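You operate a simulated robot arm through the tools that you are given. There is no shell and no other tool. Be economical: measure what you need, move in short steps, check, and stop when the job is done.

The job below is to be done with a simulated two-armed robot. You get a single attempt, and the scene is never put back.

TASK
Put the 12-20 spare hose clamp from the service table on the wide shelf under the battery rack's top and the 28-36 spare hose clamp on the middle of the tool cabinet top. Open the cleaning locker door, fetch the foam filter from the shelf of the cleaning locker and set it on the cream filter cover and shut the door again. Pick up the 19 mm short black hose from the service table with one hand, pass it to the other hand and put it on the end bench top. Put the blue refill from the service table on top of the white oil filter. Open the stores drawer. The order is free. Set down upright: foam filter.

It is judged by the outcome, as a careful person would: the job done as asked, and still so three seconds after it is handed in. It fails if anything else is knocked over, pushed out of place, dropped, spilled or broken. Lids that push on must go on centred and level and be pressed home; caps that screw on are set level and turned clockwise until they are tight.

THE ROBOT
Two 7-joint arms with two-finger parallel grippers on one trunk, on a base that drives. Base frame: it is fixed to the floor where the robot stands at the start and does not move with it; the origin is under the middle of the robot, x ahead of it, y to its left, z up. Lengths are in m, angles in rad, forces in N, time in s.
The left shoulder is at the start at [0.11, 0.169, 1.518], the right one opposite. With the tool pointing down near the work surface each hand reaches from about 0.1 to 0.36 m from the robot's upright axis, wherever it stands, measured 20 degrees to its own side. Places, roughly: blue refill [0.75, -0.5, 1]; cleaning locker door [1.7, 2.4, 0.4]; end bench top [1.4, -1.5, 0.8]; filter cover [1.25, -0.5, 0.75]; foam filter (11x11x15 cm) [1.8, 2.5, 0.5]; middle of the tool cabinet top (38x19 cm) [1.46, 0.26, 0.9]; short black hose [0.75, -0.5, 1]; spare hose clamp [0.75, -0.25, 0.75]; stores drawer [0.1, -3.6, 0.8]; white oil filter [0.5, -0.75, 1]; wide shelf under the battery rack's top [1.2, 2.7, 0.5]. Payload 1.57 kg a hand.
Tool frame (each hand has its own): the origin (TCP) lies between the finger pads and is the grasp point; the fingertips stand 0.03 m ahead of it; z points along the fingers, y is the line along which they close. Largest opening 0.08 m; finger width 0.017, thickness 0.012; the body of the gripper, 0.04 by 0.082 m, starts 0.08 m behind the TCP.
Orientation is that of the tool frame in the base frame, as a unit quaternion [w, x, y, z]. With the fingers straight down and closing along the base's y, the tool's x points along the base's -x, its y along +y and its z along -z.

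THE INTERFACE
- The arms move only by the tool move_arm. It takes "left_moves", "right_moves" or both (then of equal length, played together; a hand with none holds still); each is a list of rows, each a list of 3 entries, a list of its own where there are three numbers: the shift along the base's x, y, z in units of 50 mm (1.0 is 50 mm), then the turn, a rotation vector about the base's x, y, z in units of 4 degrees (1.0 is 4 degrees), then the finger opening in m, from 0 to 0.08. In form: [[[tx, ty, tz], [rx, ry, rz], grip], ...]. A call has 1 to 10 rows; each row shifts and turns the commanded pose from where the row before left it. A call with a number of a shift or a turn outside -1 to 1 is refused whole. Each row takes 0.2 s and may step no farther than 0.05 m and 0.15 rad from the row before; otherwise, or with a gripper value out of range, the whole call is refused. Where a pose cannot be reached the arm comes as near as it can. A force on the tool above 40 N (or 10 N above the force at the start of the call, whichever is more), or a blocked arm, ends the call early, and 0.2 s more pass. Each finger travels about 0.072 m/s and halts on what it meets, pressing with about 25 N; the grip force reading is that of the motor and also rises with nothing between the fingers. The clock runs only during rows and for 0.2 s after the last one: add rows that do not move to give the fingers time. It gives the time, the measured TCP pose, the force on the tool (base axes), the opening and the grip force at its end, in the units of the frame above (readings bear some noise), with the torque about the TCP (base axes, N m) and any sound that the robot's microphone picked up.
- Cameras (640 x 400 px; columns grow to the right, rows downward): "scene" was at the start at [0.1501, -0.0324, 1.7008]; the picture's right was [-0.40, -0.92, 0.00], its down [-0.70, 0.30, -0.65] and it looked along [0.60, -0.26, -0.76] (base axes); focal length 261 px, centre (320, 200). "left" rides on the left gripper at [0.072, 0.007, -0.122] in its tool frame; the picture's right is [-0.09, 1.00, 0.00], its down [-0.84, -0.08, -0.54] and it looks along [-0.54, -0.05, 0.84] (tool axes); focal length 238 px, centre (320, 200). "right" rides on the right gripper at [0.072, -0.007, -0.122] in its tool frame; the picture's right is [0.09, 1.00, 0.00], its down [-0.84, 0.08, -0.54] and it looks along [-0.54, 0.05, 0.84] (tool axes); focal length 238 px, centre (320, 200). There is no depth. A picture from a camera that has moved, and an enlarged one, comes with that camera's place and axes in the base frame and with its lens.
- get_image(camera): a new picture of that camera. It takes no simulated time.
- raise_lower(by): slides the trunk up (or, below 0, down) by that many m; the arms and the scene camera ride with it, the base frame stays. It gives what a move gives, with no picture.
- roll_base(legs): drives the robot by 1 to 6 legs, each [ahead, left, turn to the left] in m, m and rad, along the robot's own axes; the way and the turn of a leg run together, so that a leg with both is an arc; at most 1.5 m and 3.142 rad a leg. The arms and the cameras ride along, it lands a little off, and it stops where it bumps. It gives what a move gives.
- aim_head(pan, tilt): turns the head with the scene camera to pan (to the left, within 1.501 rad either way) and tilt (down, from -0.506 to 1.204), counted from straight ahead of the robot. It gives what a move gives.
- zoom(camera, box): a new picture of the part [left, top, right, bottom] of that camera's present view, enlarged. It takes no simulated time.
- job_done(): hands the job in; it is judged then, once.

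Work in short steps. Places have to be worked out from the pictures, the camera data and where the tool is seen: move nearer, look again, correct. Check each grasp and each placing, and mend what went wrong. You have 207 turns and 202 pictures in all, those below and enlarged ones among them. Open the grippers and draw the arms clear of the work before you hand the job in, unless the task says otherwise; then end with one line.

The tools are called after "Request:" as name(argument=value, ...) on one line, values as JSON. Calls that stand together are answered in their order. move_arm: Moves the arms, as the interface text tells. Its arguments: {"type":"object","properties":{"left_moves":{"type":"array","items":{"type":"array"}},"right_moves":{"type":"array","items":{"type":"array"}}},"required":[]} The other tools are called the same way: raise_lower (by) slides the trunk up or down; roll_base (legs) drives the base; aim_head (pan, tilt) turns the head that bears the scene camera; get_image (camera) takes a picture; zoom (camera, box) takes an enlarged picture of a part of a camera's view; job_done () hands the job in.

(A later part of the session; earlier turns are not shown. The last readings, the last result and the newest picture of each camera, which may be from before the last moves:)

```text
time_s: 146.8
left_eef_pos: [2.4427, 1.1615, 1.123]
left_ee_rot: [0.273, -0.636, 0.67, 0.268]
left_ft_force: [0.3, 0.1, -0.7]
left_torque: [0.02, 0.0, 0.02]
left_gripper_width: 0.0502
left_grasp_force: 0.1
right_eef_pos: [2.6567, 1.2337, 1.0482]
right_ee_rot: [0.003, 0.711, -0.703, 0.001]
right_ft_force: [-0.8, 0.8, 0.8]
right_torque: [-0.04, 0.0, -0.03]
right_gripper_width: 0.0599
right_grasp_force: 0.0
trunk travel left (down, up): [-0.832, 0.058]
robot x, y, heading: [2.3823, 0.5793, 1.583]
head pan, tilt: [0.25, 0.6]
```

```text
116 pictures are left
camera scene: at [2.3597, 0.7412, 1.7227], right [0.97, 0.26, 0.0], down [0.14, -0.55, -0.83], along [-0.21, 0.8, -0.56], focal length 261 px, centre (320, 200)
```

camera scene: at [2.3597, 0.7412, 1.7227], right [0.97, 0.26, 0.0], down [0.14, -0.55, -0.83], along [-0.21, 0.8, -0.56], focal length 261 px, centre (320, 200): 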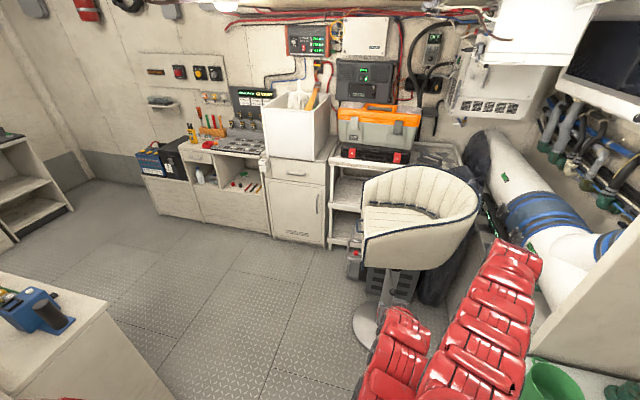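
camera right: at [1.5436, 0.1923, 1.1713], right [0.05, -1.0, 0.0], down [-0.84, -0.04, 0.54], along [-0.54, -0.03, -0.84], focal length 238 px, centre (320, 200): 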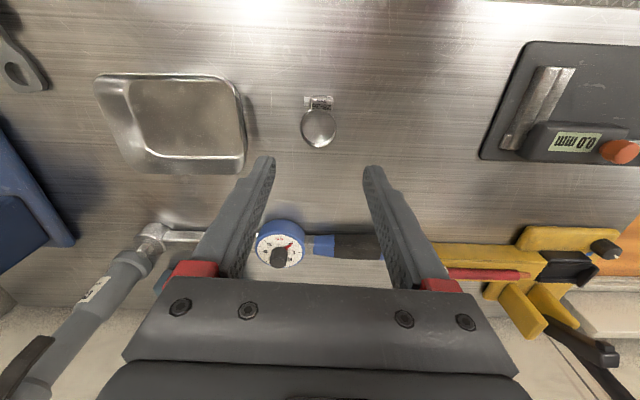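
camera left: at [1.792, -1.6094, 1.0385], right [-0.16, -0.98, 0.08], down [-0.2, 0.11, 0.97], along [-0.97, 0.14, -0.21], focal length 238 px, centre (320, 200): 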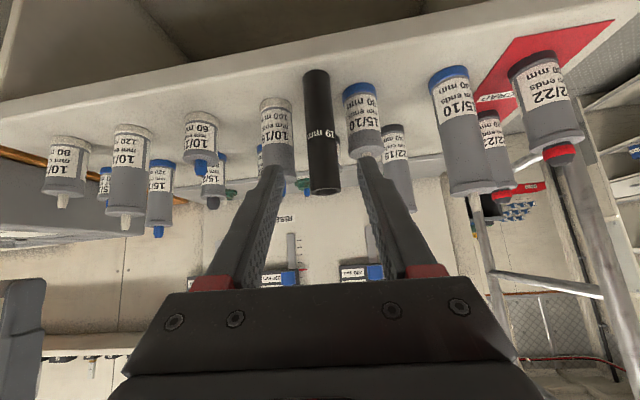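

Locker ahead-left; the chair is at x≥2.25. I raise the right hand out of the way, slide left to x≈1.80, lower the trunk 0.5 and approach.

Request:
move_arm(right_moves=[[[0, 0, 0.9], [0, 0, 0], 0.06], [[0, 0, 0.9], [0, 0, 0], 0.06], [[0, 0, 0.9], [0, 0, 0], 0.06], [[0, 0, 0.9], [0, 0, 0], 0.06], [[0, 0, 0.9], [0, 0, 0], 0.06], [[0, 0, 0], [0, 0, 0], 0.06]])

Request:
roll_base(legs=[[0, 0.58, 0], [0.55, 0, 0]])

Request:
raise_lower(by=-0.5)

Request:
aim_head(pan=0.0, tilt=0.6)

Request:
get_image(camera="left")

Request:
get_image(camera="scene")

```text
time_s: 148.2
left_eef_pos: [2.4414, 1.162, 1.1227]
left_ee_rot: [0.272, -0.636, 0.67, 0.268]
left_ft_force: [0.7, 0.2, -0.2]
left_torque: [-0.01, 0.01, -0.01]
left_gripper_width: 0.05
left_grasp_force: 0.1
right_eef_pos: [2.6576, 1.2324, 1.2688]
right_ee_rot: [0.003, 0.711, -0.703, 0.002]
right_ft_force: [0.5, 0.1, -0.5]
right_torque: [0.03, 0.01, 0.0]
right_gripper_width: 0.0597
right_grasp_force: 0.0
trunk travel left (down, up): [-0.832, 0.058]
robot x, y, heading: [2.3853, 0.5778, 1.578]
head pan, tilt: [0.25, 0.6]
```

```text
time_s: 152.4
left_eef_pos: [1.882, 1.2464, 1.1228]
left_ee_rot: [0.267, -0.639, 0.668, 0.272]
left_ft_force: [0.2, 0.1, 0.4]
left_torque: [-0.02, 0.01, 0.01]
left_gripper_width: 0.0499
left_grasp_force: 0.1
right_eef_pos: [2.0985, 1.3203, 1.2647]
right_ee_rot: [0.006, 0.716, -0.698, -0.001]
right_ft_force: [-0.1, -0.4, -0.3]
right_torque: [0.0, 0.01, 0.04]
right_gripper_width: 0.0599
right_grasp_force: 0.0
trunk travel left (down, up): [-0.832, 0.058]
robot x, y, heading: [1.82, 0.663, 1.592]
head pan, tilt: [0.25, 0.6]
stopped in leg 2: the robot was blocked; the commanded pose is now the measured one
```

```text
refused: -0.5 is not a number from -0.4 to 0.4
```

```text
time_s: 153.2
left_eef_pos: [1.8813, 1.2475, 1.1217]
left_ee_rot: [0.266, -0.639, 0.668, 0.273]
left_ft_force: [0.4, 0.0, -0.8]
left_torque: [0.0, 0.03, -0.01]
left_gripper_width: 0.0499
left_grasp_force: 0.0
right_eef_pos: [2.097, 1.3224, 1.2647]
right_ee_rot: [0.006, 0.715, -0.699, -0.001]
right_ft_force: [0.2, -0.3, 0.6]
right_torque: [0.01, 0.01, -0.01]
right_gripper_width: 0.0599
right_grasp_force: 0.0
trunk travel left (down, up): [-0.832, 0.058]
robot x, y, heading: [1.8221, 0.6565, 1.596]
head pan, tilt: [0.0, 0.6]
```

```text
115 pictures are left
camera left: at [1.8716, 1.1093, 1.1576], right [-0.99, 0.1, 0.09], down [0.11, 0.21, 0.97], along [0.08, 0.97, -0.22], focal length 238 px, centre (320, 200)
```

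left: 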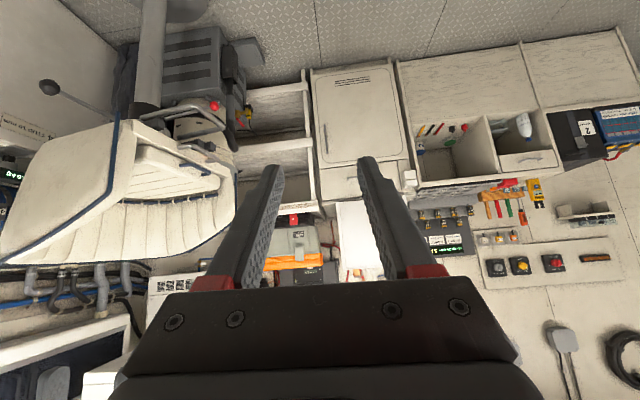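

```text
114 pictures are left
camera scene: at [1.8315, 0.8308, 1.7221], right [1.0, 0.02, -0.01], down [0.01, -0.57, -0.82], along [-0.02, 0.82, -0.57], focal length 261 px, centre (320, 200)
```

scene: 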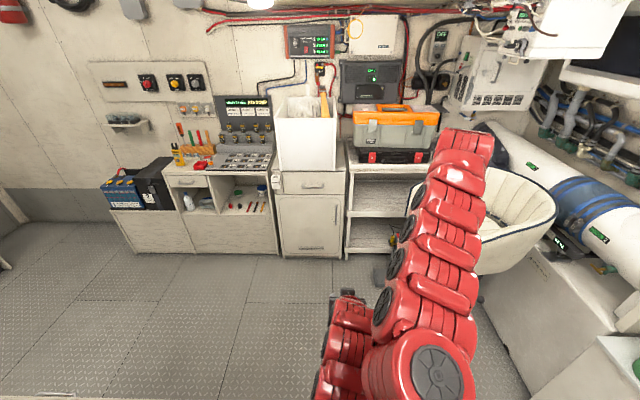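

Bumped the partition post lightly. Slide right 0.15, go forward, and slide back left; then lower the trunk.

Request:
roll_base(legs=[[0, -0.15, 0], [0.6, 0, -0.02], [0, 0.12, 0]])

Request:
raise_lower(by=-0.4)

Request:
get_image(camera="left")

Request:
get_image(camera="scene")

```text
time_s: 158.4
left_eef_pos: [1.9033, 1.842, 1.1236]
left_ee_rot: [0.273, -0.635, 0.671, 0.268]
left_ft_force: [0.4, 0.3, 0.6]
left_torque: [0.0, 0.0, -0.04]
left_gripper_width: 0.0499
left_grasp_force: 0.0
right_eef_pos: [2.1204, 1.9125, 1.27]
right_ee_rot: [0.003, 0.71, -0.704, 0.002]
right_ft_force: [0.2, 0.3, 0.6]
right_torque: [-0.02, -0.02, -0.04]
right_gripper_width: 0.0602
right_grasp_force: 0.0
trunk travel left (down, up): [-0.832, 0.058]
robot x, y, heading: [1.8403, 1.2599, 1.581]
head pan, tilt: [0.0, 0.6]
```

```text
time_s: 162.2
left_eef_pos: [1.9028, 1.8416, 0.7244]
left_ee_rot: [0.273, -0.635, 0.671, 0.269]
left_ft_force: [-0.7, -0.5, -0.2]
left_torque: [-0.02, 0.02, -0.02]
left_gripper_width: 0.0498
left_grasp_force: 0.0
right_eef_pos: [2.1181, 1.9103, 0.8693]
right_ee_rot: [0.003, 0.71, -0.704, 0.0]
right_ft_force: [0.3, 0.1, 0.4]
right_torque: [-0.01, 0.01, 0.01]
right_gripper_width: 0.0599
right_grasp_force: 0.0
trunk travel left (down, up): [-0.432, 0.458]
robot x, y, heading: [1.8451, 1.2561, 1.577]
head pan, tilt: [0.0, 0.6]
```

```text
113 pictures are left
camera left: at [1.8907, 1.7037, 0.7594], right [-0.99, 0.11, 0.08], down [0.1, 0.2, 0.97], along [0.1, 0.97, -0.21], focal length 238 px, centre (320, 200)
```

left: 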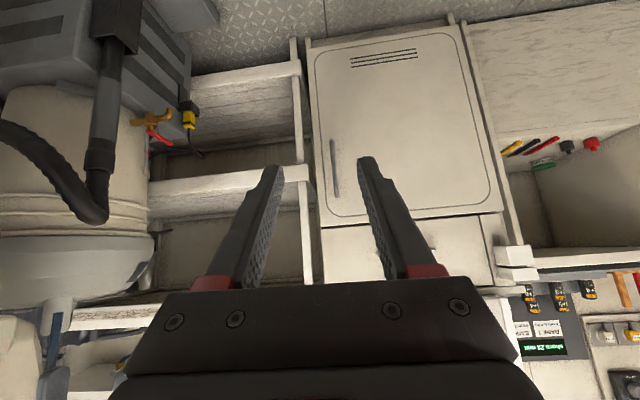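

```text
112 pictures are left
camera scene: at [1.841, 1.4241, 1.3227], right [1.0, 0.01, 0.0], down [0.0, -0.56, -0.83], along [-0.01, 0.82, -0.56], focal length 261 px, centre (320, 200)
```

scene: 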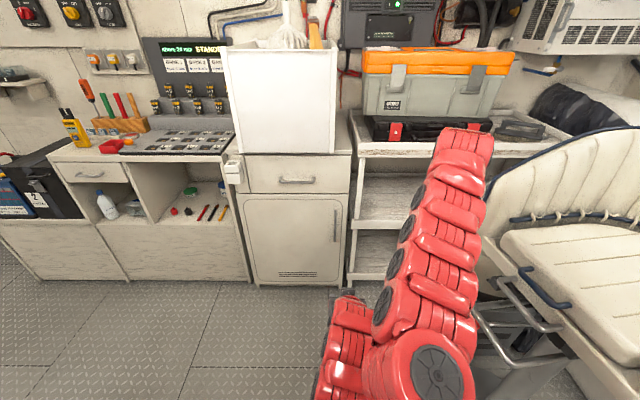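

Handle triangulates to ≈(1.905, 2.388, 0.517). Lower the trunk 0.2 and extend the left arm 0.24 m forward.

Request:
raise_lower(by=-0.2)

Request:
move_arm(left_moves=[[[0, 0.8, 0], [0, 0, 0], 0.07], [[0, 0.8, 0], [0, 0, 0], 0.07], [[0, 0.8, 0], [0, 0, 0], 0.07], [[0, 0.8, 0], [0, 0, 0], 0.07], [[0, 0.8, 0], [0, 0, 0], 0.07], [[0, 0.8, 0], [0, 0, 0], 0.07], [[0, 0, 0], [0, 0, 0], 0.07]])

Request:
get_image(camera="left")

```text
time_s: 164.4
left_eef_pos: [1.9037, 1.8416, 0.5236]
left_ee_rot: [0.273, -0.635, 0.671, 0.269]
left_ft_force: [0.0, -0.1, -0.2]
left_torque: [0.0, 0.01, -0.03]
left_gripper_width: 0.0502
left_grasp_force: 0.0
right_eef_pos: [2.1188, 1.912, 0.6689]
right_ee_rot: [0.002, 0.71, -0.704, 0.002]
right_ft_force: [-0.1, -0.3, -0.4]
right_torque: [-0.03, 0.03, 0.04]
right_gripper_width: 0.0602
right_grasp_force: 0.1
trunk travel left (down, up): [-0.232, 0.658]
robot x, y, heading: [1.8476, 1.2566, 1.581]
head pan, tilt: [0.0, 0.6]
```

```text
time_s: 166.0
left_eef_pos: [1.9036, 2.0824, 0.5237]
left_ee_rot: [0.273, -0.635, 0.671, 0.268]
left_ft_force: [-0.3, 0.6, 0.5]
left_torque: [0.01, 0.0, 0.02]
left_gripper_width: 0.07
left_grasp_force: 0.0
right_eef_pos: [2.1197, 1.9118, 0.669]
right_ee_rot: [0.002, 0.71, -0.704, 0.001]
right_ft_force: [0.1, -0.5, 1.2]
right_torque: [-0.01, 0.01, 0.03]
right_gripper_width: 0.0601
right_grasp_force: 0.1
trunk travel left (down, up): [-0.232, 0.658]
robot x, y, heading: [1.8423, 1.2581, 1.578]
head pan, tilt: [0.0, 0.6]
```

```text
111 pictures are left
camera left: at [1.8913, 1.9451, 0.5588], right [-0.99, 0.11, 0.08], down [0.1, 0.2, 0.97], along [0.1, 0.97, -0.21], focal length 238 px, centre (320, 200)
```

left: 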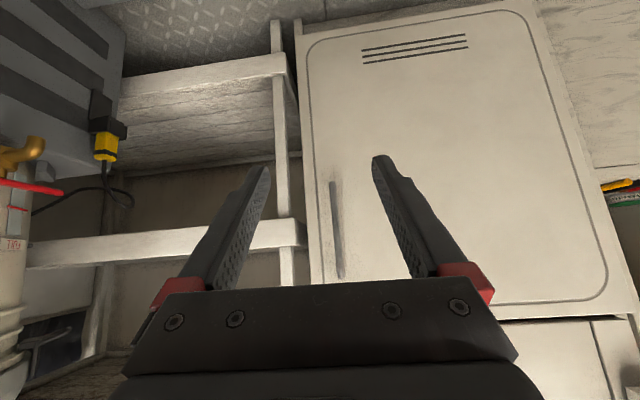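

Handle at x≈1.910, z 0.43–0.61. Drive forward 0.25 m, then check.

Request:
roll_base(legs=[[0.25, 0, 0]])

Request:
get_image(camera="left")

```text
time_s: 167.8
left_eef_pos: [1.9009, 2.3329, 0.5226]
left_ee_rot: [0.272, -0.635, 0.672, 0.267]
left_ft_force: [-0.5, 0.2, -0.7]
left_torque: [-0.01, 0.02, -0.04]
left_gripper_width: 0.07
left_grasp_force: 0.1
right_eef_pos: [2.1154, 2.1621, 0.6686]
right_ee_rot: [0.002, 0.711, -0.703, 0.002]
right_ft_force: [-0.3, -0.1, -0.7]
right_torque: [0.01, 0.0, -0.03]
right_gripper_width: 0.06
right_grasp_force: 0.0
trunk travel left (down, up): [-0.232, 0.658]
robot x, y, heading: [1.8425, 1.5068, 1.579]
head pan, tilt: [0.0, 0.6]
```

```text
110 pictures are left
camera left: at [1.8889, 2.1949, 0.5585], right [-0.99, 0.11, 0.08], down [0.1, 0.2, 0.97], along [0.09, 0.97, -0.21], focal length 238 px, centre (320, 200)
```

left: 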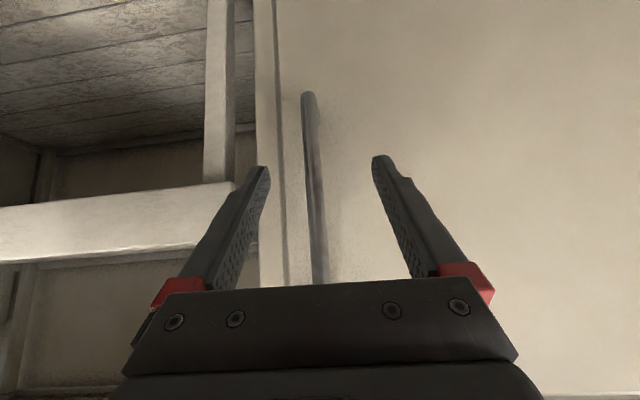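

Bar is centred between the fingers, y≈2.37. Advance 0.035 and close.

Request:
move_arm(left_moves=[[[0, 0.4, 0], [0, 0, 0], 0.07], [[0, 0.3, 0], [0, 0, 0], 0.07], [[0, 0, 0], [0, 0, 0], 0.03], [[0, 0, 0], [0, 0, 0], 0.0], [[0, 0, 0], [0, 0, 0], 0.0], [[0, 0, 0], [0, 0, 0], 0.0], [[0, 0, 0], [0, 0, 0], 0.0], [[0, 0, 0], [0, 0, 0], 0.0]])

Request:
get_image(camera="left")

```text
time_s: 169.6
left_eef_pos: [1.9076, 2.3589, 0.523]
left_ee_rot: [0.275, -0.633, 0.673, 0.267]
left_ft_force: [29.5, -2.7, -2.0]
left_torque: [-0.18, -0.45, 0.16]
left_gripper_width: 0.0116
left_grasp_force: 28.6
left hand out of reach, approached as far as the arm can: row 2
right_eef_pos: [2.1194, 2.162, 0.668]
right_ee_rot: [0.003, 0.71, -0.704, 0.001]
right_ft_force: [0.1, -0.3, -0.7]
right_torque: [-0.01, 0.03, 0.01]
right_gripper_width: 0.0599
right_grasp_force: 0.0
trunk travel left (down, up): [-0.232, 0.658]
robot x, y, heading: [1.8392, 1.5045, 1.576]
head pan, tilt: [0.0, 0.6]
```

```text
109 pictures are left
camera left: at [1.8938, 2.2208, 0.5585], right [-0.99, 0.12, 0.08], down [0.1, 0.2, 0.97], along [0.1, 0.97, -0.21], focal length 238 px, centre (320, 200)
```

left: 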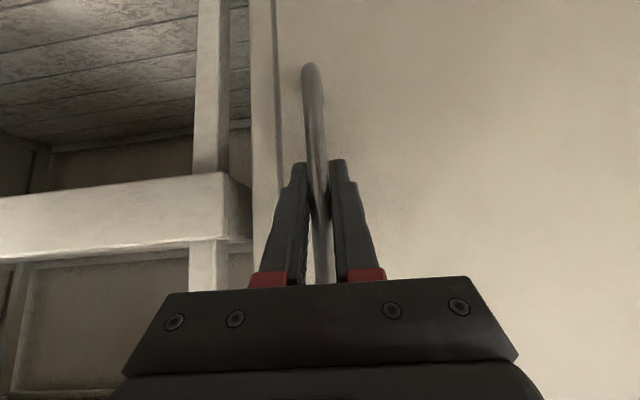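

Bar gripped. Pull along the hinge arc (hinge ≈(1.48, 2.42)), about 30° first.

Request:
move_arm(left_moves=[[[0.0, -0.6, 0], [0, 0, 0], 0.0], [[-0.15, -0.89, 0], [0, 0, -0.7], 0.0], [[-0.24, -0.87, 0], [0, 0, -0.7], 0.0], [[-0.33, -0.84, 0], [0, 0, -0.7], 0.0], [[-0.42, -0.8, 0], [0, 0, -0.7], 0.0], [[0, 0, 0], [0, 0, 0], 0.0]])

Request:
get_image(camera="left")

Request:
get_image(camera="scene")

```text
time_s: 169.9
left_eef_pos: [1.9072, 2.3511, 0.5218]
left_ee_rot: [0.274, -0.633, 0.672, 0.267]
left_ft_force: [3.2, 2.9, -1.4]
left_torque: [-0.43, -0.73, 0.02]
left_gripper_width: 0.0121
left_grasp_force: 29.1
right_eef_pos: [2.117, 2.1619, 0.6683]
right_ee_rot: [0.004, 0.71, -0.705, 0.001]
right_ft_force: [-0.3, -0.7, -0.6]
right_torque: [-0.01, -0.02, -0.01]
right_gripper_width: 0.0602
right_grasp_force: 0.0
trunk travel left (down, up): [-0.232, 0.658]
robot x, y, heading: [1.8421, 1.5058, 1.572]
head pan, tilt: [0.0, 0.6]
stopped in row 1 (left hand): the force on the tool passed its limit at 42 N (the readings are from after the stop); the commanded pose is now the measured one
```

```text
108 pictures are left
camera left: at [1.8929, 2.2132, 0.558], right [-0.99, 0.12, 0.08], down [0.1, 0.2, 0.97], along [0.1, 0.97, -0.21], focal length 238 px, centre (320, 200)
```

left: 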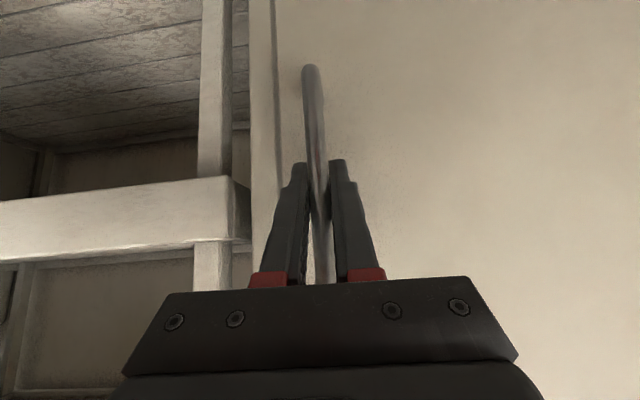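

```text
107 pictures are left
camera scene: at [1.8392, 1.6749, 1.1225], right [1.0, 0.01, 0.0], down [0.0, -0.57, -0.82], along [-0.01, 0.82, -0.57], focal length 261 px, centre (320, 200)
```

scene: 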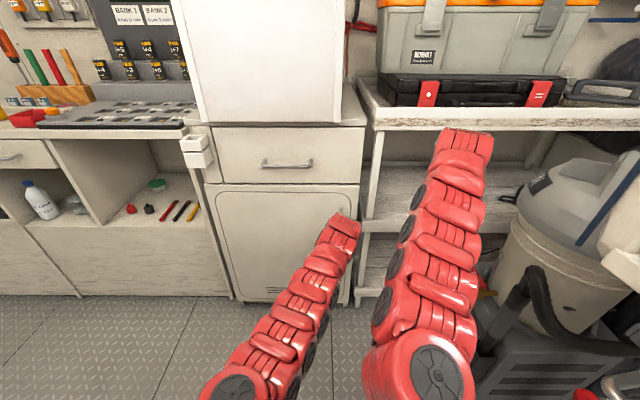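

Force spiked; pull with smaller steps.

Request:
move_arm(left_moves=[[[0.0, -0.15, 0], [0, 0, 0], 0.0], [[0, -0.15, 0], [0, 0, 0], 0.0], [[-0.02, -0.2, 0], [0, 0, 0], 0.0], [[-0.03, -0.2, 0], [0, 0, -0.1], 0.0], [[-0.04, -0.2, 0], [0, 0, -0.1], 0.0], [[0, 0, 0], [0, 0, 0], 0.0]])

```text
time_s: 171.3
left_eef_pos: [1.8982, 2.3055, 0.5216]
left_ee_rot: [0.274, -0.629, 0.677, 0.267]
left_ft_force: [-5.7, 1.5, 0.8]
left_torque: [0.26, -0.7, -0.02]
left_gripper_width: 0.012
left_grasp_force: 29.2
right_eef_pos: [2.117, 2.1618, 0.67]
right_ee_rot: [0.002, 0.71, -0.704, 0.001]
right_ft_force: [0.3, 1.6, 0.5]
right_torque: [0.03, -0.02, -0.02]
right_gripper_width: 0.0602
right_grasp_force: 0.1
trunk travel left (down, up): [-0.232, 0.658]
robot x, y, heading: [1.8407, 1.5085, 1.574]
head pan, tilt: [0.0, 0.6]
```

Door is opening smoothly. Continue along the arc.

Request:
move_arm(left_moves=[[[-0.14, -0.48, 0], [0, 0, -0.5], 0.0], [[-0.17, -0.47, 0], [0, 0, -0.5], 0.0], [[-0.2, -0.46, 0], [0, 0, -0.5], 0.0], [[-0.23, -0.45, 0], [0, 0, -0.5], 0.0], [[-0.25, -0.43, 0], [0, 0, -0.5], 0.0], [[-0.28, -0.42, 0], [0, 0, -0.5], 0.0], [[-0.3, -0.4, 0], [0, 0, -0.5], 0.0], [[-0.32, -0.38, 0], [0, 0, -0.5], 0.0], [[0, 0, 0], [0, 0, 0], 0.0]])

Request:
get_image(camera="left")

Request:
get_image(camera="right")

```text
time_s: 172.7
left_eef_pos: [1.8483, 2.1761, 0.5222]
left_ee_rot: [0.303, -0.554, 0.74, 0.232]
left_ft_force: [4.1, -2.1, 4.7]
left_torque: [-0.21, -0.62, -0.06]
left_gripper_width: 0.0121
left_grasp_force: 29.0
right_eef_pos: [2.1182, 2.1603, 0.6691]
right_ee_rot: [0.002, 0.71, -0.705, 0.002]
right_ft_force: [0.1, 0.1, 0.4]
right_torque: [-0.04, -0.01, -0.05]
right_gripper_width: 0.0602
right_grasp_force: 0.0
trunk travel left (down, up): [-0.232, 0.658]
robot x, y, heading: [1.8433, 1.5043, 1.579]
head pan, tilt: [0.0, 0.6]
stopped in row 6 (left hand): the force on the tool passed its limit at 41 N (the readings are from after the stop); the commanded pose is now the measured one
```

```text
106 pictures are left
camera left: at [1.8055, 2.0442, 0.5578], right [-0.94, 0.34, 0.07], down [0.14, 0.18, 0.97], along [0.32, 0.92, -0.21], focal length 238 px, centre (320, 200)
```

left: 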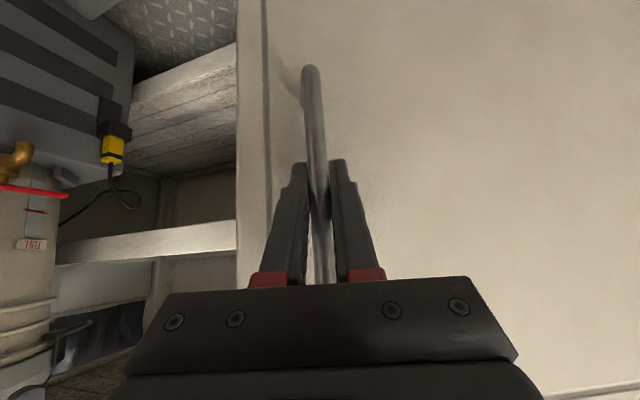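

```text
105 pictures are left
camera right: at [2.1273, 2.0881, 0.7922], right [-1.0, -0.1, 0.0], down [-0.08, 0.84, 0.54], along [-0.06, 0.53, -0.84], focal length 238 px, centre (320, 200)
```

right: 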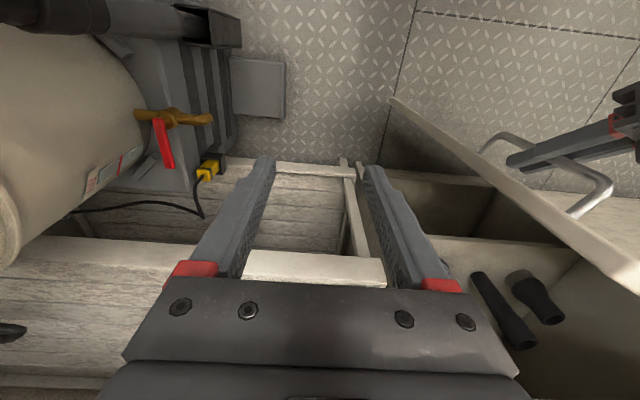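

Door ≈31° open; inside shelf visible. Continue along refined arc (hinge ≈(1.474, 2.40)).

Request:
move_arm(left_moves=[[[-0.245, -0.384, 0], [0, 0, -0.6], 0.0], [[-0.265, -0.371, 0], [0, 0, -0.6], 0.0], [[-0.284, -0.357, 0], [0, 0, -0.6], 0.0], [[-0.302, -0.342, 0], [0, 0, -0.6], 0.0], [[-0.32, -0.325, 0], [0, 0, -0.6], 0.0], [[-0.336, -0.308, 0], [0, 0, -0.6], 0.0], [[-0.352, -0.29, 0], [0, 0, -0.6], 0.0], [[-0.367, -0.271, 0], [0, 0, -0.6], 0.0], [[0, 0, 0], [0, 0, 0], 0.0]])

```text
time_s: 174.0
left_eef_pos: [1.7844, 2.0894, 0.5283]
left_ee_rot: [0.348, -0.484, 0.779, 0.191]
left_ft_force: [-1.1, -0.2, -12.3]
left_torque: [0.67, 0.42, 0.14]
left_gripper_width: 0.0126
left_grasp_force: 29.4
right_eef_pos: [2.1192, 2.1616, 0.6687]
right_ee_rot: [0.002, 0.709, -0.705, 0.001]
right_ft_force: [0.0, -1.0, -0.3]
right_torque: [0.03, 0.04, 0.0]
right_gripper_width: 0.06
right_grasp_force: 0.0
trunk travel left (down, up): [-0.232, 0.658]
robot x, y, heading: [1.8446, 1.5001, 1.576]
head pan, tilt: [0.0, 0.6]
stopped in row 6 (left hand): the force on the tool passed its limit at 48 N (the readings are from after the stop); the commanded pose is now the measured one
```

At ≈45°. Continue with smaller steps and no yaw.

Request:
move_arm(left_moves=[[[-0.21, -0.2, -0.03], [0, 0, 0], 0.0], [[-0.22, -0.2, -0.03], [0, 0, 0], 0.0], [[-0.22, -0.19, 0], [0, 0, 0], 0.0], [[-0.23, -0.19, 0], [0, 0, 0], 0.0], [[-0.23, -0.18, 0], [0, 0, 0], 0.0], [[-0.24, -0.18, 0], [0, 0, 0], 0.0], [[-0.24, -0.17, 0], [0, 0, 0], 0.0], [[-0.25, -0.17, 0], [0, 0, 0], 0.0], [[-0.25, -0.16, 0], [0, 0, 0], 0.0]])

Request:
get_image(camera="scene")

Request:
get_image(camera="right")

```text
time_s: 174.4
left_eef_pos: [1.7811, 2.0855, 0.5354]
left_ee_rot: [0.369, -0.489, 0.768, 0.187]
left_ft_force: [-2.8, 2.7, -13.2]
left_torque: [-0.17, 0.94, 0.08]
left_gripper_width: 0.0134
left_grasp_force: 30.3
right_eef_pos: [2.1199, 2.1601, 0.6695]
right_ee_rot: [0.002, 0.709, -0.705, 0.001]
right_ft_force: [0.3, -0.3, -0.2]
right_torque: [0.01, -0.01, 0.0]
right_gripper_width: 0.0597
right_grasp_force: 0.0
trunk travel left (down, up): [-0.232, 0.658]
robot x, y, heading: [1.8389, 1.5055, 1.58]
head pan, tilt: [0.0, 0.6]
stopped in row 1 (left hand): the force on the tool passed its limit at 73 N (the readings are from after the stop); the commanded pose is now the measured one
```

```text
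104 pictures are left
camera scene: at [1.8407, 1.6738, 1.1226], right [1.0, 0.01, 0.0], down [0.0, -0.57, -0.82], along [0.0, 0.82, -0.57], focal length 261 px, centre (320, 200)
```

scene: 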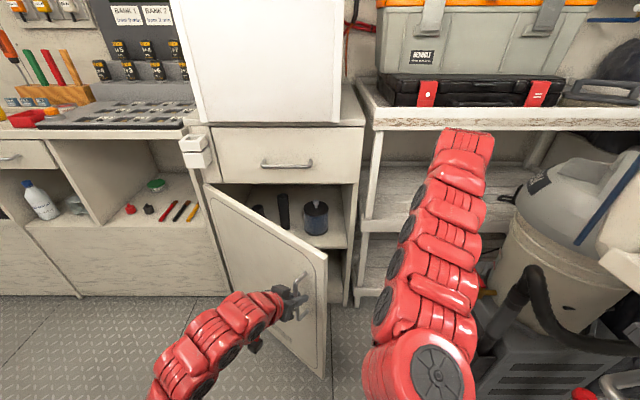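

```text
103 pictures are left
camera right: at [2.1279, 2.0881, 0.7918], right [-1.0, -0.1, 0.0], down [-0.08, 0.84, 0.54], along [-0.05, 0.53, -0.84], focal length 238 px, centre (320, 200)
```

right: 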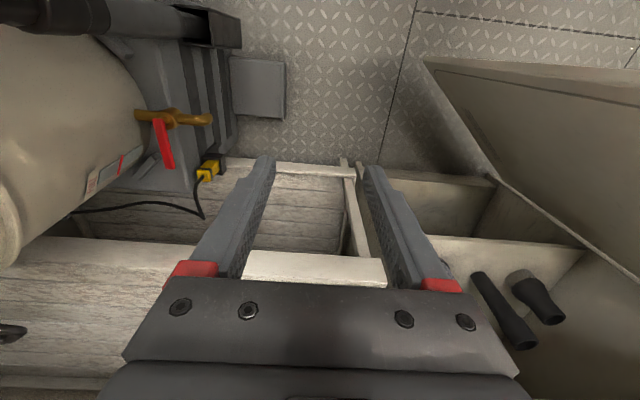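

The grip jams at this angle. Zoom on the filter while I have the view, then release the handle and back off.

Request:
zoom(camera="scene", box=[210, 170, 370, 270])

Request:
move_arm(left_moves=[[[0, 0, 0], [0, 0, 0], 0.04], [[0, 0, 0], [0, 0, 0], 0.06], [[-0.2, -0.35, 0.3], [0, 0, 0], 0.06], [[-0.2, -0.5, 0.5], [0, 0, 0], 0.06], [[-0.2, -0.5, 0.5], [0, 0, 0], 0.06], [[0, 0, 0], [0, 0, 0], 0.06]])

Request:
get_image(camera="left")

```text
4.00 times, centred on (290, 220) of scene
camera zoom: at [1.8407, 1.6738, 1.1226], right [1.0, 0.01, 0.0], down [0.0, -0.57, -0.82], along [0.0, 0.82, -0.57], focal length 1044 px, centre (440, 120)
```

zoom: 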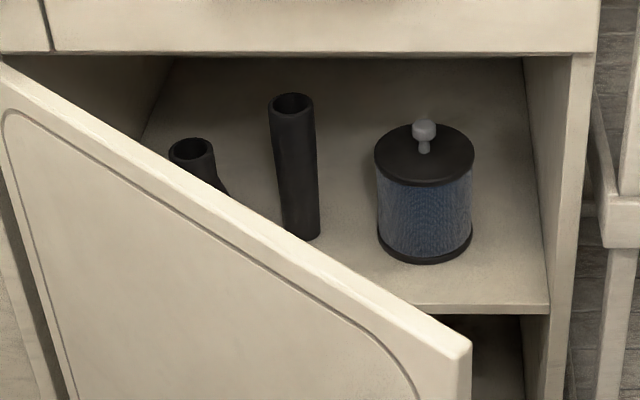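

```text
time_s: 175.8
left_eef_pos: [1.7816, 2.0863, 0.5382]
left_ee_rot: [0.373, -0.486, 0.768, 0.187]
left_ft_force: [-1.1, 0.7, 0.2]
left_torque: [0.02, 0.01, 0.0]
left_gripper_width: 0.0602
left_grasp_force: 0.1
left hand out of reach, approached as far as the arm can: row 3, 4, 5
right_eef_pos: [2.1199, 2.1611, 0.6701]
right_ee_rot: [0.003, 0.71, -0.704, 0.0]
right_ft_force: [0.0, 1.2, -0.1]
right_torque: [-0.01, 0.01, -0.01]
right_gripper_width: 0.06
right_grasp_force: 0.1
trunk travel left (down, up): [-0.232, 0.658]
robot x, y, heading: [1.8424, 1.5058, 1.578]
head pan, tilt: [0.0, 0.6]
```

```text
101 pictures are left
camera left: at [1.7129, 1.9646, 0.563], right [-0.86, 0.51, -0.01], down [0.07, 0.12, 0.99], along [0.51, 0.85, -0.14], focal length 238 px, centre (320, 200)
```

left: 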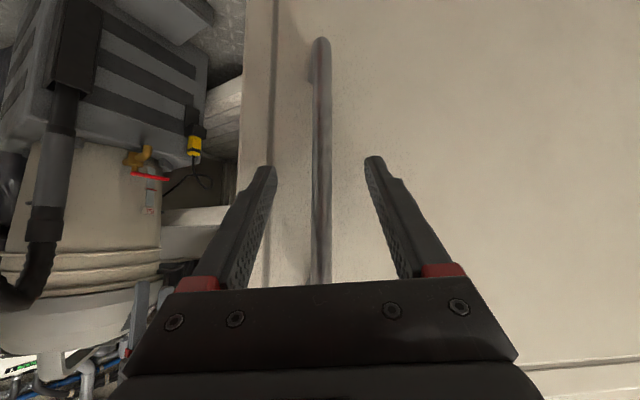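

The filter has a knob on top (≈(1.825, 2.506), z 0.505–0.54): grip it horizontally with the right hand. First back off 0.15 m to clear the handle.

Request:
roll_base(legs=[[-0.16, 0, 0]])

Request:
get_image(camera="left")

Request:
get_image(camera="scene")

```text
time_s: 177.2
left_eef_pos: [1.7858, 1.927, 0.5386]
left_ee_rot: [0.373, -0.485, 0.769, 0.186]
left_ft_force: [0.3, 0.1, -0.2]
left_torque: [0.0, -0.02, 0.01]
left_gripper_width: 0.0599
left_grasp_force: 0.1
right_eef_pos: [2.1209, 1.9994, 0.6689]
right_ee_rot: [0.003, 0.709, -0.705, 0.001]
right_ft_force: [1.2, -0.7, 0.1]
right_torque: [0.01, 0.02, 0.0]
right_gripper_width: 0.0603
right_grasp_force: 0.0
trunk travel left (down, up): [-0.232, 0.658]
robot x, y, heading: [1.8421, 1.3484, 1.578]
head pan, tilt: [0.0, 0.6]
```

```text
100 pictures are left
camera left: at [1.7142, 1.8061, 0.5633], right [-0.86, 0.51, -0.01], down [0.07, 0.12, 0.99], along [0.51, 0.85, -0.14], focal length 238 px, centre (320, 200)
```

left: 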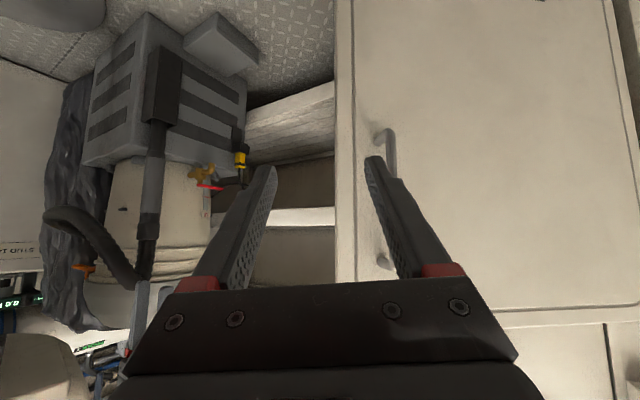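

```text
99 pictures are left
camera scene: at [1.8414, 1.5145, 1.1228], right [1.0, 0.0, 0.0], down [0.0, -0.56, -0.83], along [0.0, 0.83, -0.56], focal length 261 px, centre (320, 200)
```

scene: 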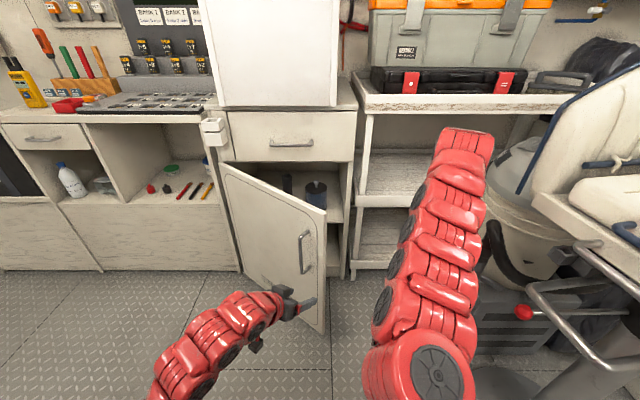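

Handle cleared; door ≈40° open. Close the left gripper, move it right past the door's free edge (x≈1.86).

Request:
move_arm(left_moves=[[[0.8, 0, 0], [0, 0, 0.6], 0.0], [[0.8, 0, 0], [0, 0, 0.6], 0.0], [[0.8, 0, 0], [0, 0, 0.6], 0.0], [[0.4, 0, 0], [0, 0, 0.6], 0.0], [[0, 0, 0], [0, 0, 0.6], 0.0], [[0, 0, 0], [0, 0, 0.6], 0.0]])

Request:
roll_base(legs=[[0.2, 0, 0]])

Request:
get_image(camera="scene")

Request:
get_image(camera="left")

```text
time_s: 178.6
left_eef_pos: [1.9236, 1.9289, 0.5379]
left_ee_rot: [0.346, -0.579, 0.701, 0.232]
left_ft_force: [-0.1, -0.3, -1.6]
left_torque: [0.02, 0.01, 0.01]
left_gripper_width: 0.0002
left_grasp_force: 21.1
right_eef_pos: [2.1208, 2.0011, 0.6685]
right_ee_rot: [0.002, 0.708, -0.706, 0.002]
right_ft_force: [0.0, -0.1, -0.3]
right_torque: [0.01, -0.02, -0.02]
right_gripper_width: 0.0599
right_grasp_force: 0.0
trunk travel left (down, up): [-0.232, 0.658]
robot x, y, heading: [1.843, 1.3474, 1.57]
head pan, tilt: [0.0, 0.6]
```

```text
time_s: 180.2
left_eef_pos: [1.9229, 2.1282, 0.5383]
left_ee_rot: [0.346, -0.579, 0.701, 0.232]
left_ft_force: [0.1, 0.0, 0.1]
left_torque: [-0.01, -0.02, -0.01]
left_gripper_width: 0.0
left_grasp_force: 21.0
right_eef_pos: [2.1199, 2.201, 0.6674]
right_ee_rot: [0.004, 0.709, -0.706, 0.002]
right_ft_force: [0.8, 0.4, 0.6]
right_torque: [-0.03, 0.01, -0.03]
right_gripper_width: 0.0599
right_grasp_force: 0.0
trunk travel left (down, up): [-0.232, 0.658]
robot x, y, heading: [1.8414, 1.547, 1.576]
head pan, tilt: [0.0, 0.6]
```

```text
98 pictures are left
camera scene: at [1.8405, 1.7149, 1.1226], right [1.0, 0.0, 0.0], down [0.0, -0.57, -0.82], along [0.0, 0.82, -0.57], focal length 261 px, centre (320, 200)
```

scene: 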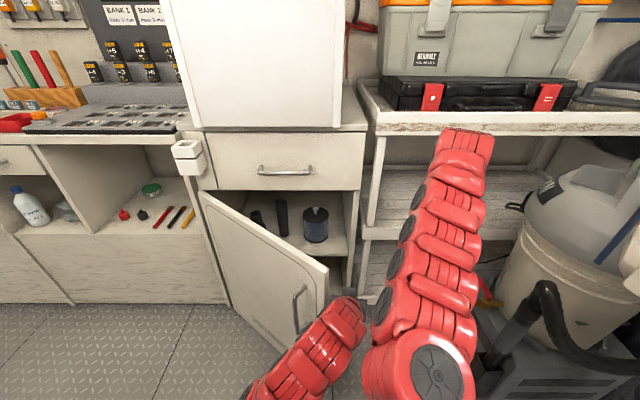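

```text
97 pictures are left
camera left: at [1.8845, 1.9924, 0.563], right [-0.96, 0.28, -0.01], down [0.03, 0.13, 0.99], along [0.28, 0.95, -0.14], focal length 238 px, centre (320, 200)
```

left: 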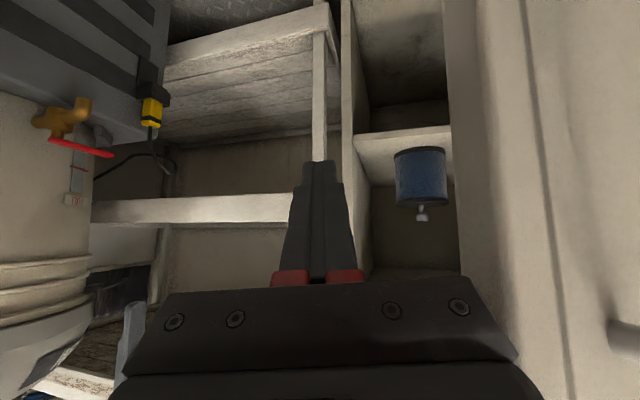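

The left hand is just inside the door edge. Push a bit deeper, then sweep left to swing the door wide.

Request:
move_arm(left_moves=[[[0, 0.7, 0], [0, 0, 0], 0.0], [[-0.6, 0.2, 0], [0, 0, 0], 0.0], [[-0.6, 0, 0], [0, 0, 0], 0.0], [[-0.6, 0, 0], [0, 0, 0], 0.0], [[-0.6, 0, 0], [0, 0, 0], 0.0], [[-0.6, 0, 0], [0, 0, 0], 0.0], [[-0.6, 0, 0], [0, 0, 0], 0.0], [[-0.6, 0, 0], [0, 0, 0], 0.0], [[-0.6, 0, 0], [0, 0, 0], 0.0]])

Request:
get_image(camera="scene")

```text
time_s: 180.6
left_eef_pos: [1.9309, 2.1552, 0.5392]
left_ee_rot: [0.352, -0.57, 0.708, 0.222]
left_ft_force: [8.7, -6.2, 1.4]
left_torque: [0.53, 0.78, 0.91]
left_gripper_width: 0.0
left_grasp_force: 21.8
right_eef_pos: [2.1204, 2.201, 0.6696]
right_ee_rot: [0.002, 0.709, -0.705, 0.002]
right_ft_force: [0.0, -0.2, -0.1]
right_torque: [0.01, -0.05, -0.01]
right_gripper_width: 0.0601
right_grasp_force: 0.1
trunk travel left (down, up): [-0.232, 0.658]
robot x, y, heading: [1.845, 1.5454, 1.572]
head pan, tilt: [0.0, 0.6]
stopped in row 2 (left hand): the force on the tool passed its limit at 67 N (the readings are from after the stop); the commanded pose is now the measured one
```

```text
96 pictures are left
camera scene: at [1.8406, 1.7142, 1.1227], right [1.0, 0.0, 0.0], down [0.0, -0.57, -0.82], along [0.0, 0.82, -0.57], focal length 261 px, centre (320, 200)
```

scene: 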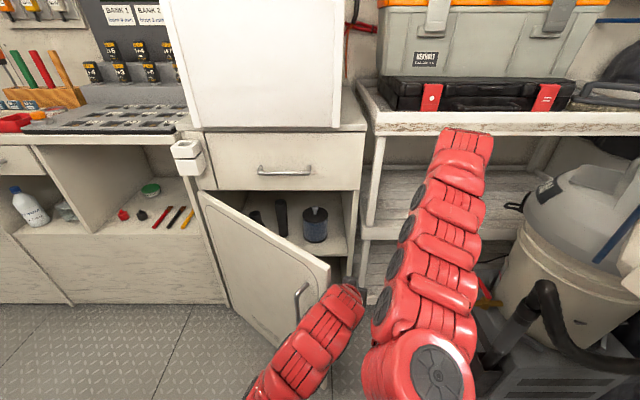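

The wrist jams on the door edge. The ≈40° opening suffices for the right hand coming from the right, so I back off and move the left hand out to the left instead.

Request:
move_arm(left_moves=[[[0.3, 0, 0], [0, 0, 0], 0.0], [[0.2, 0, 0], [0, 0, 0], 0.0], [[0, 0, 0], [0, 0, 0], 0.0]])

Request:
roll_base(legs=[[-0.3, 0, 0]])

Request:
move_arm(left_moves=[[[-0.8, 0, 0], [0, 0, 0], 0.0], [[-0.8, 0, 0], [0, 0, 0], 0.0], [[-0.8, 0, 0], [0, 0, 0], 0.0], [[-0.8, 0, 0], [0, 0, 0], 0.0], [[-0.8, -0.2, 0], [0, 0, 0], 0.0], [[-0.8, -0.2, 0], [0, 0, 0], 0.0], [[-0.8, -0.3, 0], [0, 0, 0], 0.0], [[-0.8, -0.4, 0], [0, 0, 0], 0.0], [[-0.8, -0.4, 0], [0, 0, 0], 0.0], [[-0.8, -0.4, 0], [0, 0, 0], 0.0]], right_moves=[[[0, 0, 0], [1, 0, 0], 0.06], [[0, 0, 0], [1, 0, 0], 0.06], [[0, 0, 0], [1, 0, 0], 0.06], [[0, 0, 0], [1, 0, 0], 0.06], [[0, 0, 0], [1, 0, 0], 0.06], [[0, 0, 0], [1, 0, 0], 0.06], [[0, 0, 0], [1, 0, 0], 0.06], [[0, 0, 0], [1, 0, 0], 0.06], [[0, 0, 0], [1, 0, 0], 0.06], [[0, 0, 0], [1, 0, 0], 0.06]])

Request:
get_image(camera="scene")

```text
time_s: 181.4
left_eef_pos: [1.9543, 2.1566, 0.5379]
left_ee_rot: [0.351, -0.571, 0.707, 0.223]
left_ft_force: [-0.6, -0.8, -0.6]
left_torque: [0.01, 0.01, 0.04]
left_gripper_width: 0.0
left_grasp_force: 21.2
right_eef_pos: [2.1208, 2.2005, 0.6688]
right_ee_rot: [0.002, 0.709, -0.706, 0.002]
right_ft_force: [0.7, 0.4, -0.3]
right_torque: [0.02, 0.0, -0.04]
right_gripper_width: 0.06
right_grasp_force: 0.1
trunk travel left (down, up): [-0.232, 0.658]
robot x, y, heading: [1.8426, 1.5486, 1.572]
head pan, tilt: [0.0, 0.6]
```

```text
time_s: 183.5
left_eef_pos: [1.9588, 1.8517, 0.5386]
left_ee_rot: [0.353, -0.567, 0.71, 0.222]
left_ft_force: [0.0, 0.0, -0.5]
left_torque: [-0.01, -0.02, 0.01]
left_gripper_width: 0.0
left_grasp_force: 21.0
right_eef_pos: [2.127, 1.8954, 0.6688]
right_ee_rot: [-0.003, -0.705, 0.709, -0.002]
right_ft_force: [0.2, -0.8, 0.7]
right_torque: [-0.04, 0.01, -0.01]
right_gripper_width: 0.06
right_grasp_force: 0.2
trunk travel left (down, up): [-0.232, 0.658]
robot x, y, heading: [1.8437, 1.2418, 1.565]
head pan, tilt: [0.0, 0.6]
```

```text
time_s: 185.7
left_eef_pos: [1.7345, 1.8401, 0.5429]
left_ee_rot: [0.352, -0.568, 0.71, 0.222]
left_ft_force: [-0.4, -0.2, -0.5]
left_torque: [0.01, 0.02, -0.01]
left_gripper_width: 0.0
left_grasp_force: 20.8
left hand out of reach, approached as far as the arm can: row 6, 7, 8, 9, 10
right_eef_pos: [2.1265, 1.8943, 0.6704]
right_ee_rot: [0.047, -0.705, 0.706, 0.048]
right_ft_force: [0.3, 0.2, 0.8]
right_torque: [0.01, 0.0, 0.0]
right_gripper_width: 0.06
right_grasp_force: 0.1
right hand out of reach, approached as far as the arm can: row 3, 4, 5, 6, 7, 8, 9, 10
trunk travel left (down, up): [-0.232, 0.658]
robot x, y, heading: [1.8422, 1.2458, 1.57]
head pan, tilt: [0.0, 0.6]
```

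```text
95 pictures are left
camera scene: at [1.8418, 1.4106, 1.1227], right [1.0, -0.01, 0.0], down [0.0, -0.56, -0.83], along [0.01, 0.82, -0.56], focal length 261 px, centre (320, 200)
```

scene: 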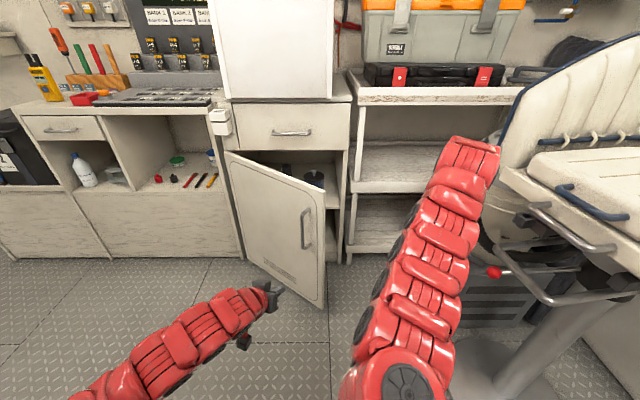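

The wrist must stay back while pitching. Pitch the right hand forward with matching translation, and un-pitch the left hand to pull it back from the door.

Request:
move_arm(right_moves=[[[0, 0.35, -0.26], [1, 0, 0], 0.06], [[0, 0.35, -0.26], [1, 0, 0], 0.06], [[0, 0.35, -0.26], [1, 0, 0], 0.06], [[0, 0.35, -0.26], [1, 0, 0], 0.06], [[0, 0.35, -0.26], [1, 0, 0], 0.06], [[0, 0.35, -0.26], [1, 0, 0], 0.06], [[0, 0.35, -0.26], [1, 0, 0], 0.06], [[0, 0.24, -0.11], [1, 0, 0], 0.06], [[0, 0.24, -0.11], [1, 0, 0], 0.06], [[0, 0.24, -0.11], [1, 0, 0], 0.06]], left_moves=[[[-0.13, -0.32, -0.14], [-0.92, 0.38, 0], 0.0], [[-0.13, -0.32, -0.14], [-0.92, 0.38, 0], 0.0], [[-0.13, -0.32, -0.14], [-0.92, 0.38, 0], 0.0], [[-0.13, -0.32, -0.14], [-0.92, 0.38, 0], 0.0], [[-0.13, -0.32, -0.14], [-0.92, 0.38, 0], 0.0], [[-0.13, -0.32, -0.14], [-0.92, 0.38, 0], 0.0], [[-0.13, -0.32, -0.14], [-0.92, 0.38, 0], 0.0], [[-0.13, -0.32, -0.14], [-0.92, 0.38, 0], 0.0], [[-0.13, -0.32, -0.14], [-0.92, 0.38, 0], 0.0], [[-0.13, -0.32, -0.14], [-0.92, 0.38, 0], 0.0]])

Request:
get_image(camera="right")

```text
time_s: 187.9
left_eef_pos: [1.6885, 1.736, 0.4933]
left_ee_rot: [0.117, -0.612, 0.777, 0.089]
left_ft_force: [0.7, -0.4, -0.4]
left_torque: [0.01, -0.02, 0.03]
left_gripper_width: 0.0001
left_grasp_force: 21.6
left hand out of reach, approached as far as the arm can: row 1, 2, 4, 5
right_eef_pos: [2.1251, 2.0538, 0.561]
right_ee_rot: [0.284, -0.646, 0.647, 0.288]
right_ft_force: [-0.9, 0.5, -0.8]
right_torque: [-0.03, 0.0, -0.03]
right_gripper_width: 0.06
right_grasp_force: 0.1
trunk travel left (down, up): [-0.232, 0.658]
robot x, y, heading: [1.8399, 1.2437, 1.567]
head pan, tilt: [0.0, 0.6]
```

```text
94 pictures are left
camera right: at [2.1329, 1.914, 0.59], right [-1.0, -0.06, -0.06], down [-0.07, 0.16, 0.98], along [-0.05, 0.98, -0.17], focal length 238 px, centre (320, 200)
```

right: 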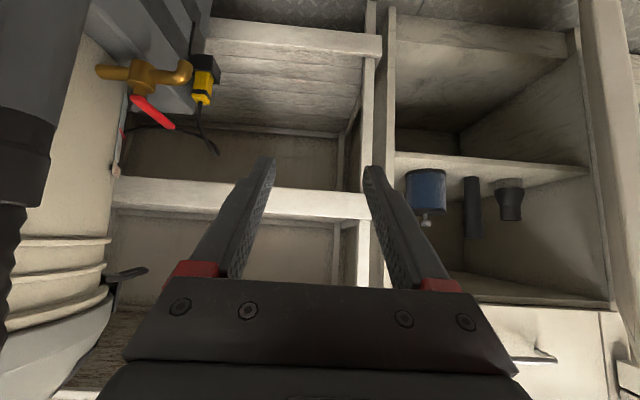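

Right hand is pitched ≈48°. Add pitch and a little left yaw, moving it left toward the knob's line.

Request:
move_arm(right_moves=[[[-0.78, 0.2, -0.05], [1, 0, 0.8], 0.06], [[-0.78, 0.2, -0.05], [1, 0, 0.8], 0.06], [[-0.78, 0.15, -0.05], [1, 0, 0.8], 0.06], [[-0.78, 0.15, 0], [1, 0, 0.8], 0.06], [[-0.78, 0.1, 0], [0, 0, 0], 0.06], [[0, 0, 0], [0, 0, 0], 0.06]])

Request:
get_image(camera="right")

```text
time_s: 189.3
left_eef_pos: [1.6901, 1.7365, 0.493]
left_ee_rot: [0.119, -0.612, 0.777, 0.088]
left_ft_force: [0.4, 0.6, 0.4]
left_torque: [0.02, 0.01, -0.01]
left_gripper_width: 0.0003
left_grasp_force: 21.3
right_eef_pos: [1.9314, 2.0935, 0.5538]
right_ee_rot: [-0.339, 0.667, -0.526, -0.404]
right_ft_force: [-0.7, 0.7, 1.3]
right_torque: [0.0, -0.01, 0.0]
right_gripper_width: 0.0601
right_grasp_force: 0.1
trunk travel left (down, up): [-0.232, 0.658]
robot x, y, heading: [1.8418, 1.2476, 1.568]
head pan, tilt: [0.0, 0.6]
```

```text
93 pictures are left
camera right: at [1.9702, 1.9564, 0.5443], right [-0.96, -0.26, -0.11], down [-0.08, -0.13, 0.99], along [-0.27, 0.96, 0.11], focal length 238 px, centre (320, 200)
```

right: 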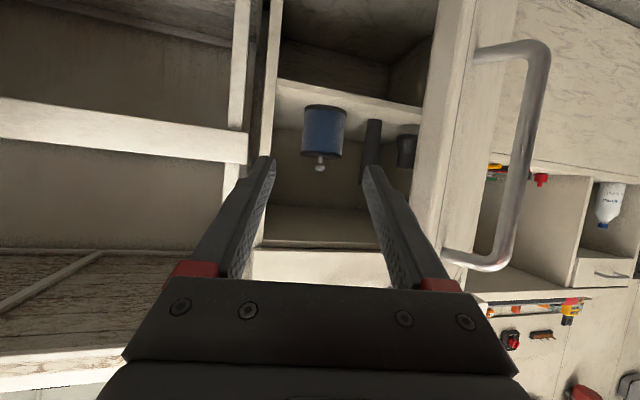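

Knob line confirmed. Drive forward 0.2 m and check clearances.

Request:
roll_base(legs=[[0.2, 0, 0]])

Request:
get_image(camera="right")

Request:
get_image(camera="scene")

```text
time_s: 190.9
left_eef_pos: [1.6918, 1.9403, 0.4933]
left_ee_rot: [0.118, -0.611, 0.777, 0.089]
left_ft_force: [-0.1, -0.4, 0.5]
left_torque: [-0.02, 0.04, -0.01]
left_gripper_width: 0.0001
left_grasp_force: 21.3
right_eef_pos: [1.9353, 2.2987, 0.5531]
right_ee_rot: [-0.339, 0.667, -0.527, -0.404]
right_ft_force: [-0.6, 0.3, 0.1]
right_torque: [-0.01, -0.01, -0.03]
right_gripper_width: 0.0601
right_grasp_force: 0.0
trunk travel left (down, up): [-0.232, 0.658]
robot x, y, heading: [1.8467, 1.4476, 1.562]
head pan, tilt: [0.0, 0.6]
```

```text
92 pictures are left
camera right: at [1.9733, 2.1608, 0.5439], right [-0.96, -0.25, -0.11], down [-0.08, -0.13, 0.99], along [-0.27, 0.96, 0.11], focal length 238 px, centre (320, 200)
```

right: 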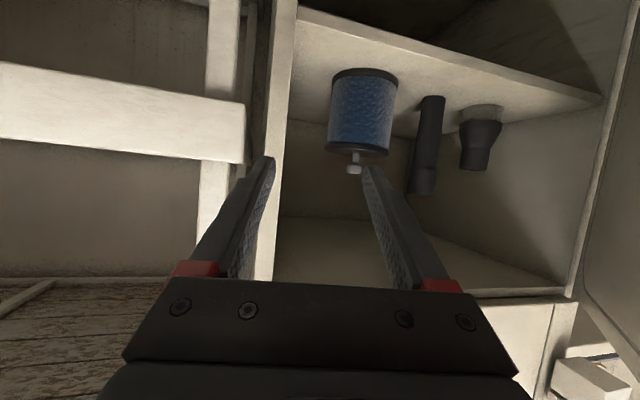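

```text
91 pictures are left
camera scene: at [1.8438, 1.6157, 1.1226], right [1.0, -0.01, 0.0], down [0.0, -0.57, -0.82], along [0.01, 0.82, -0.57], focal length 261 px, centre (320, 200)
```

scene: 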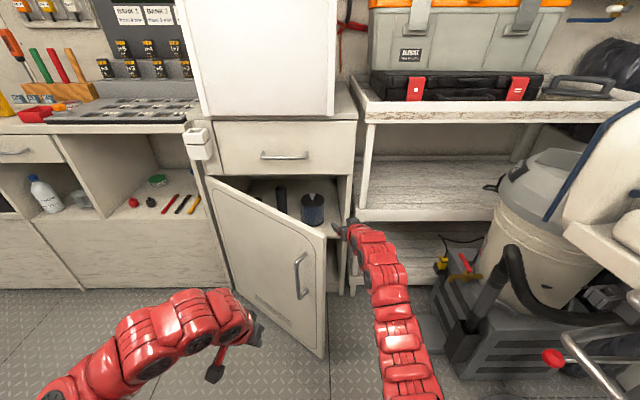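

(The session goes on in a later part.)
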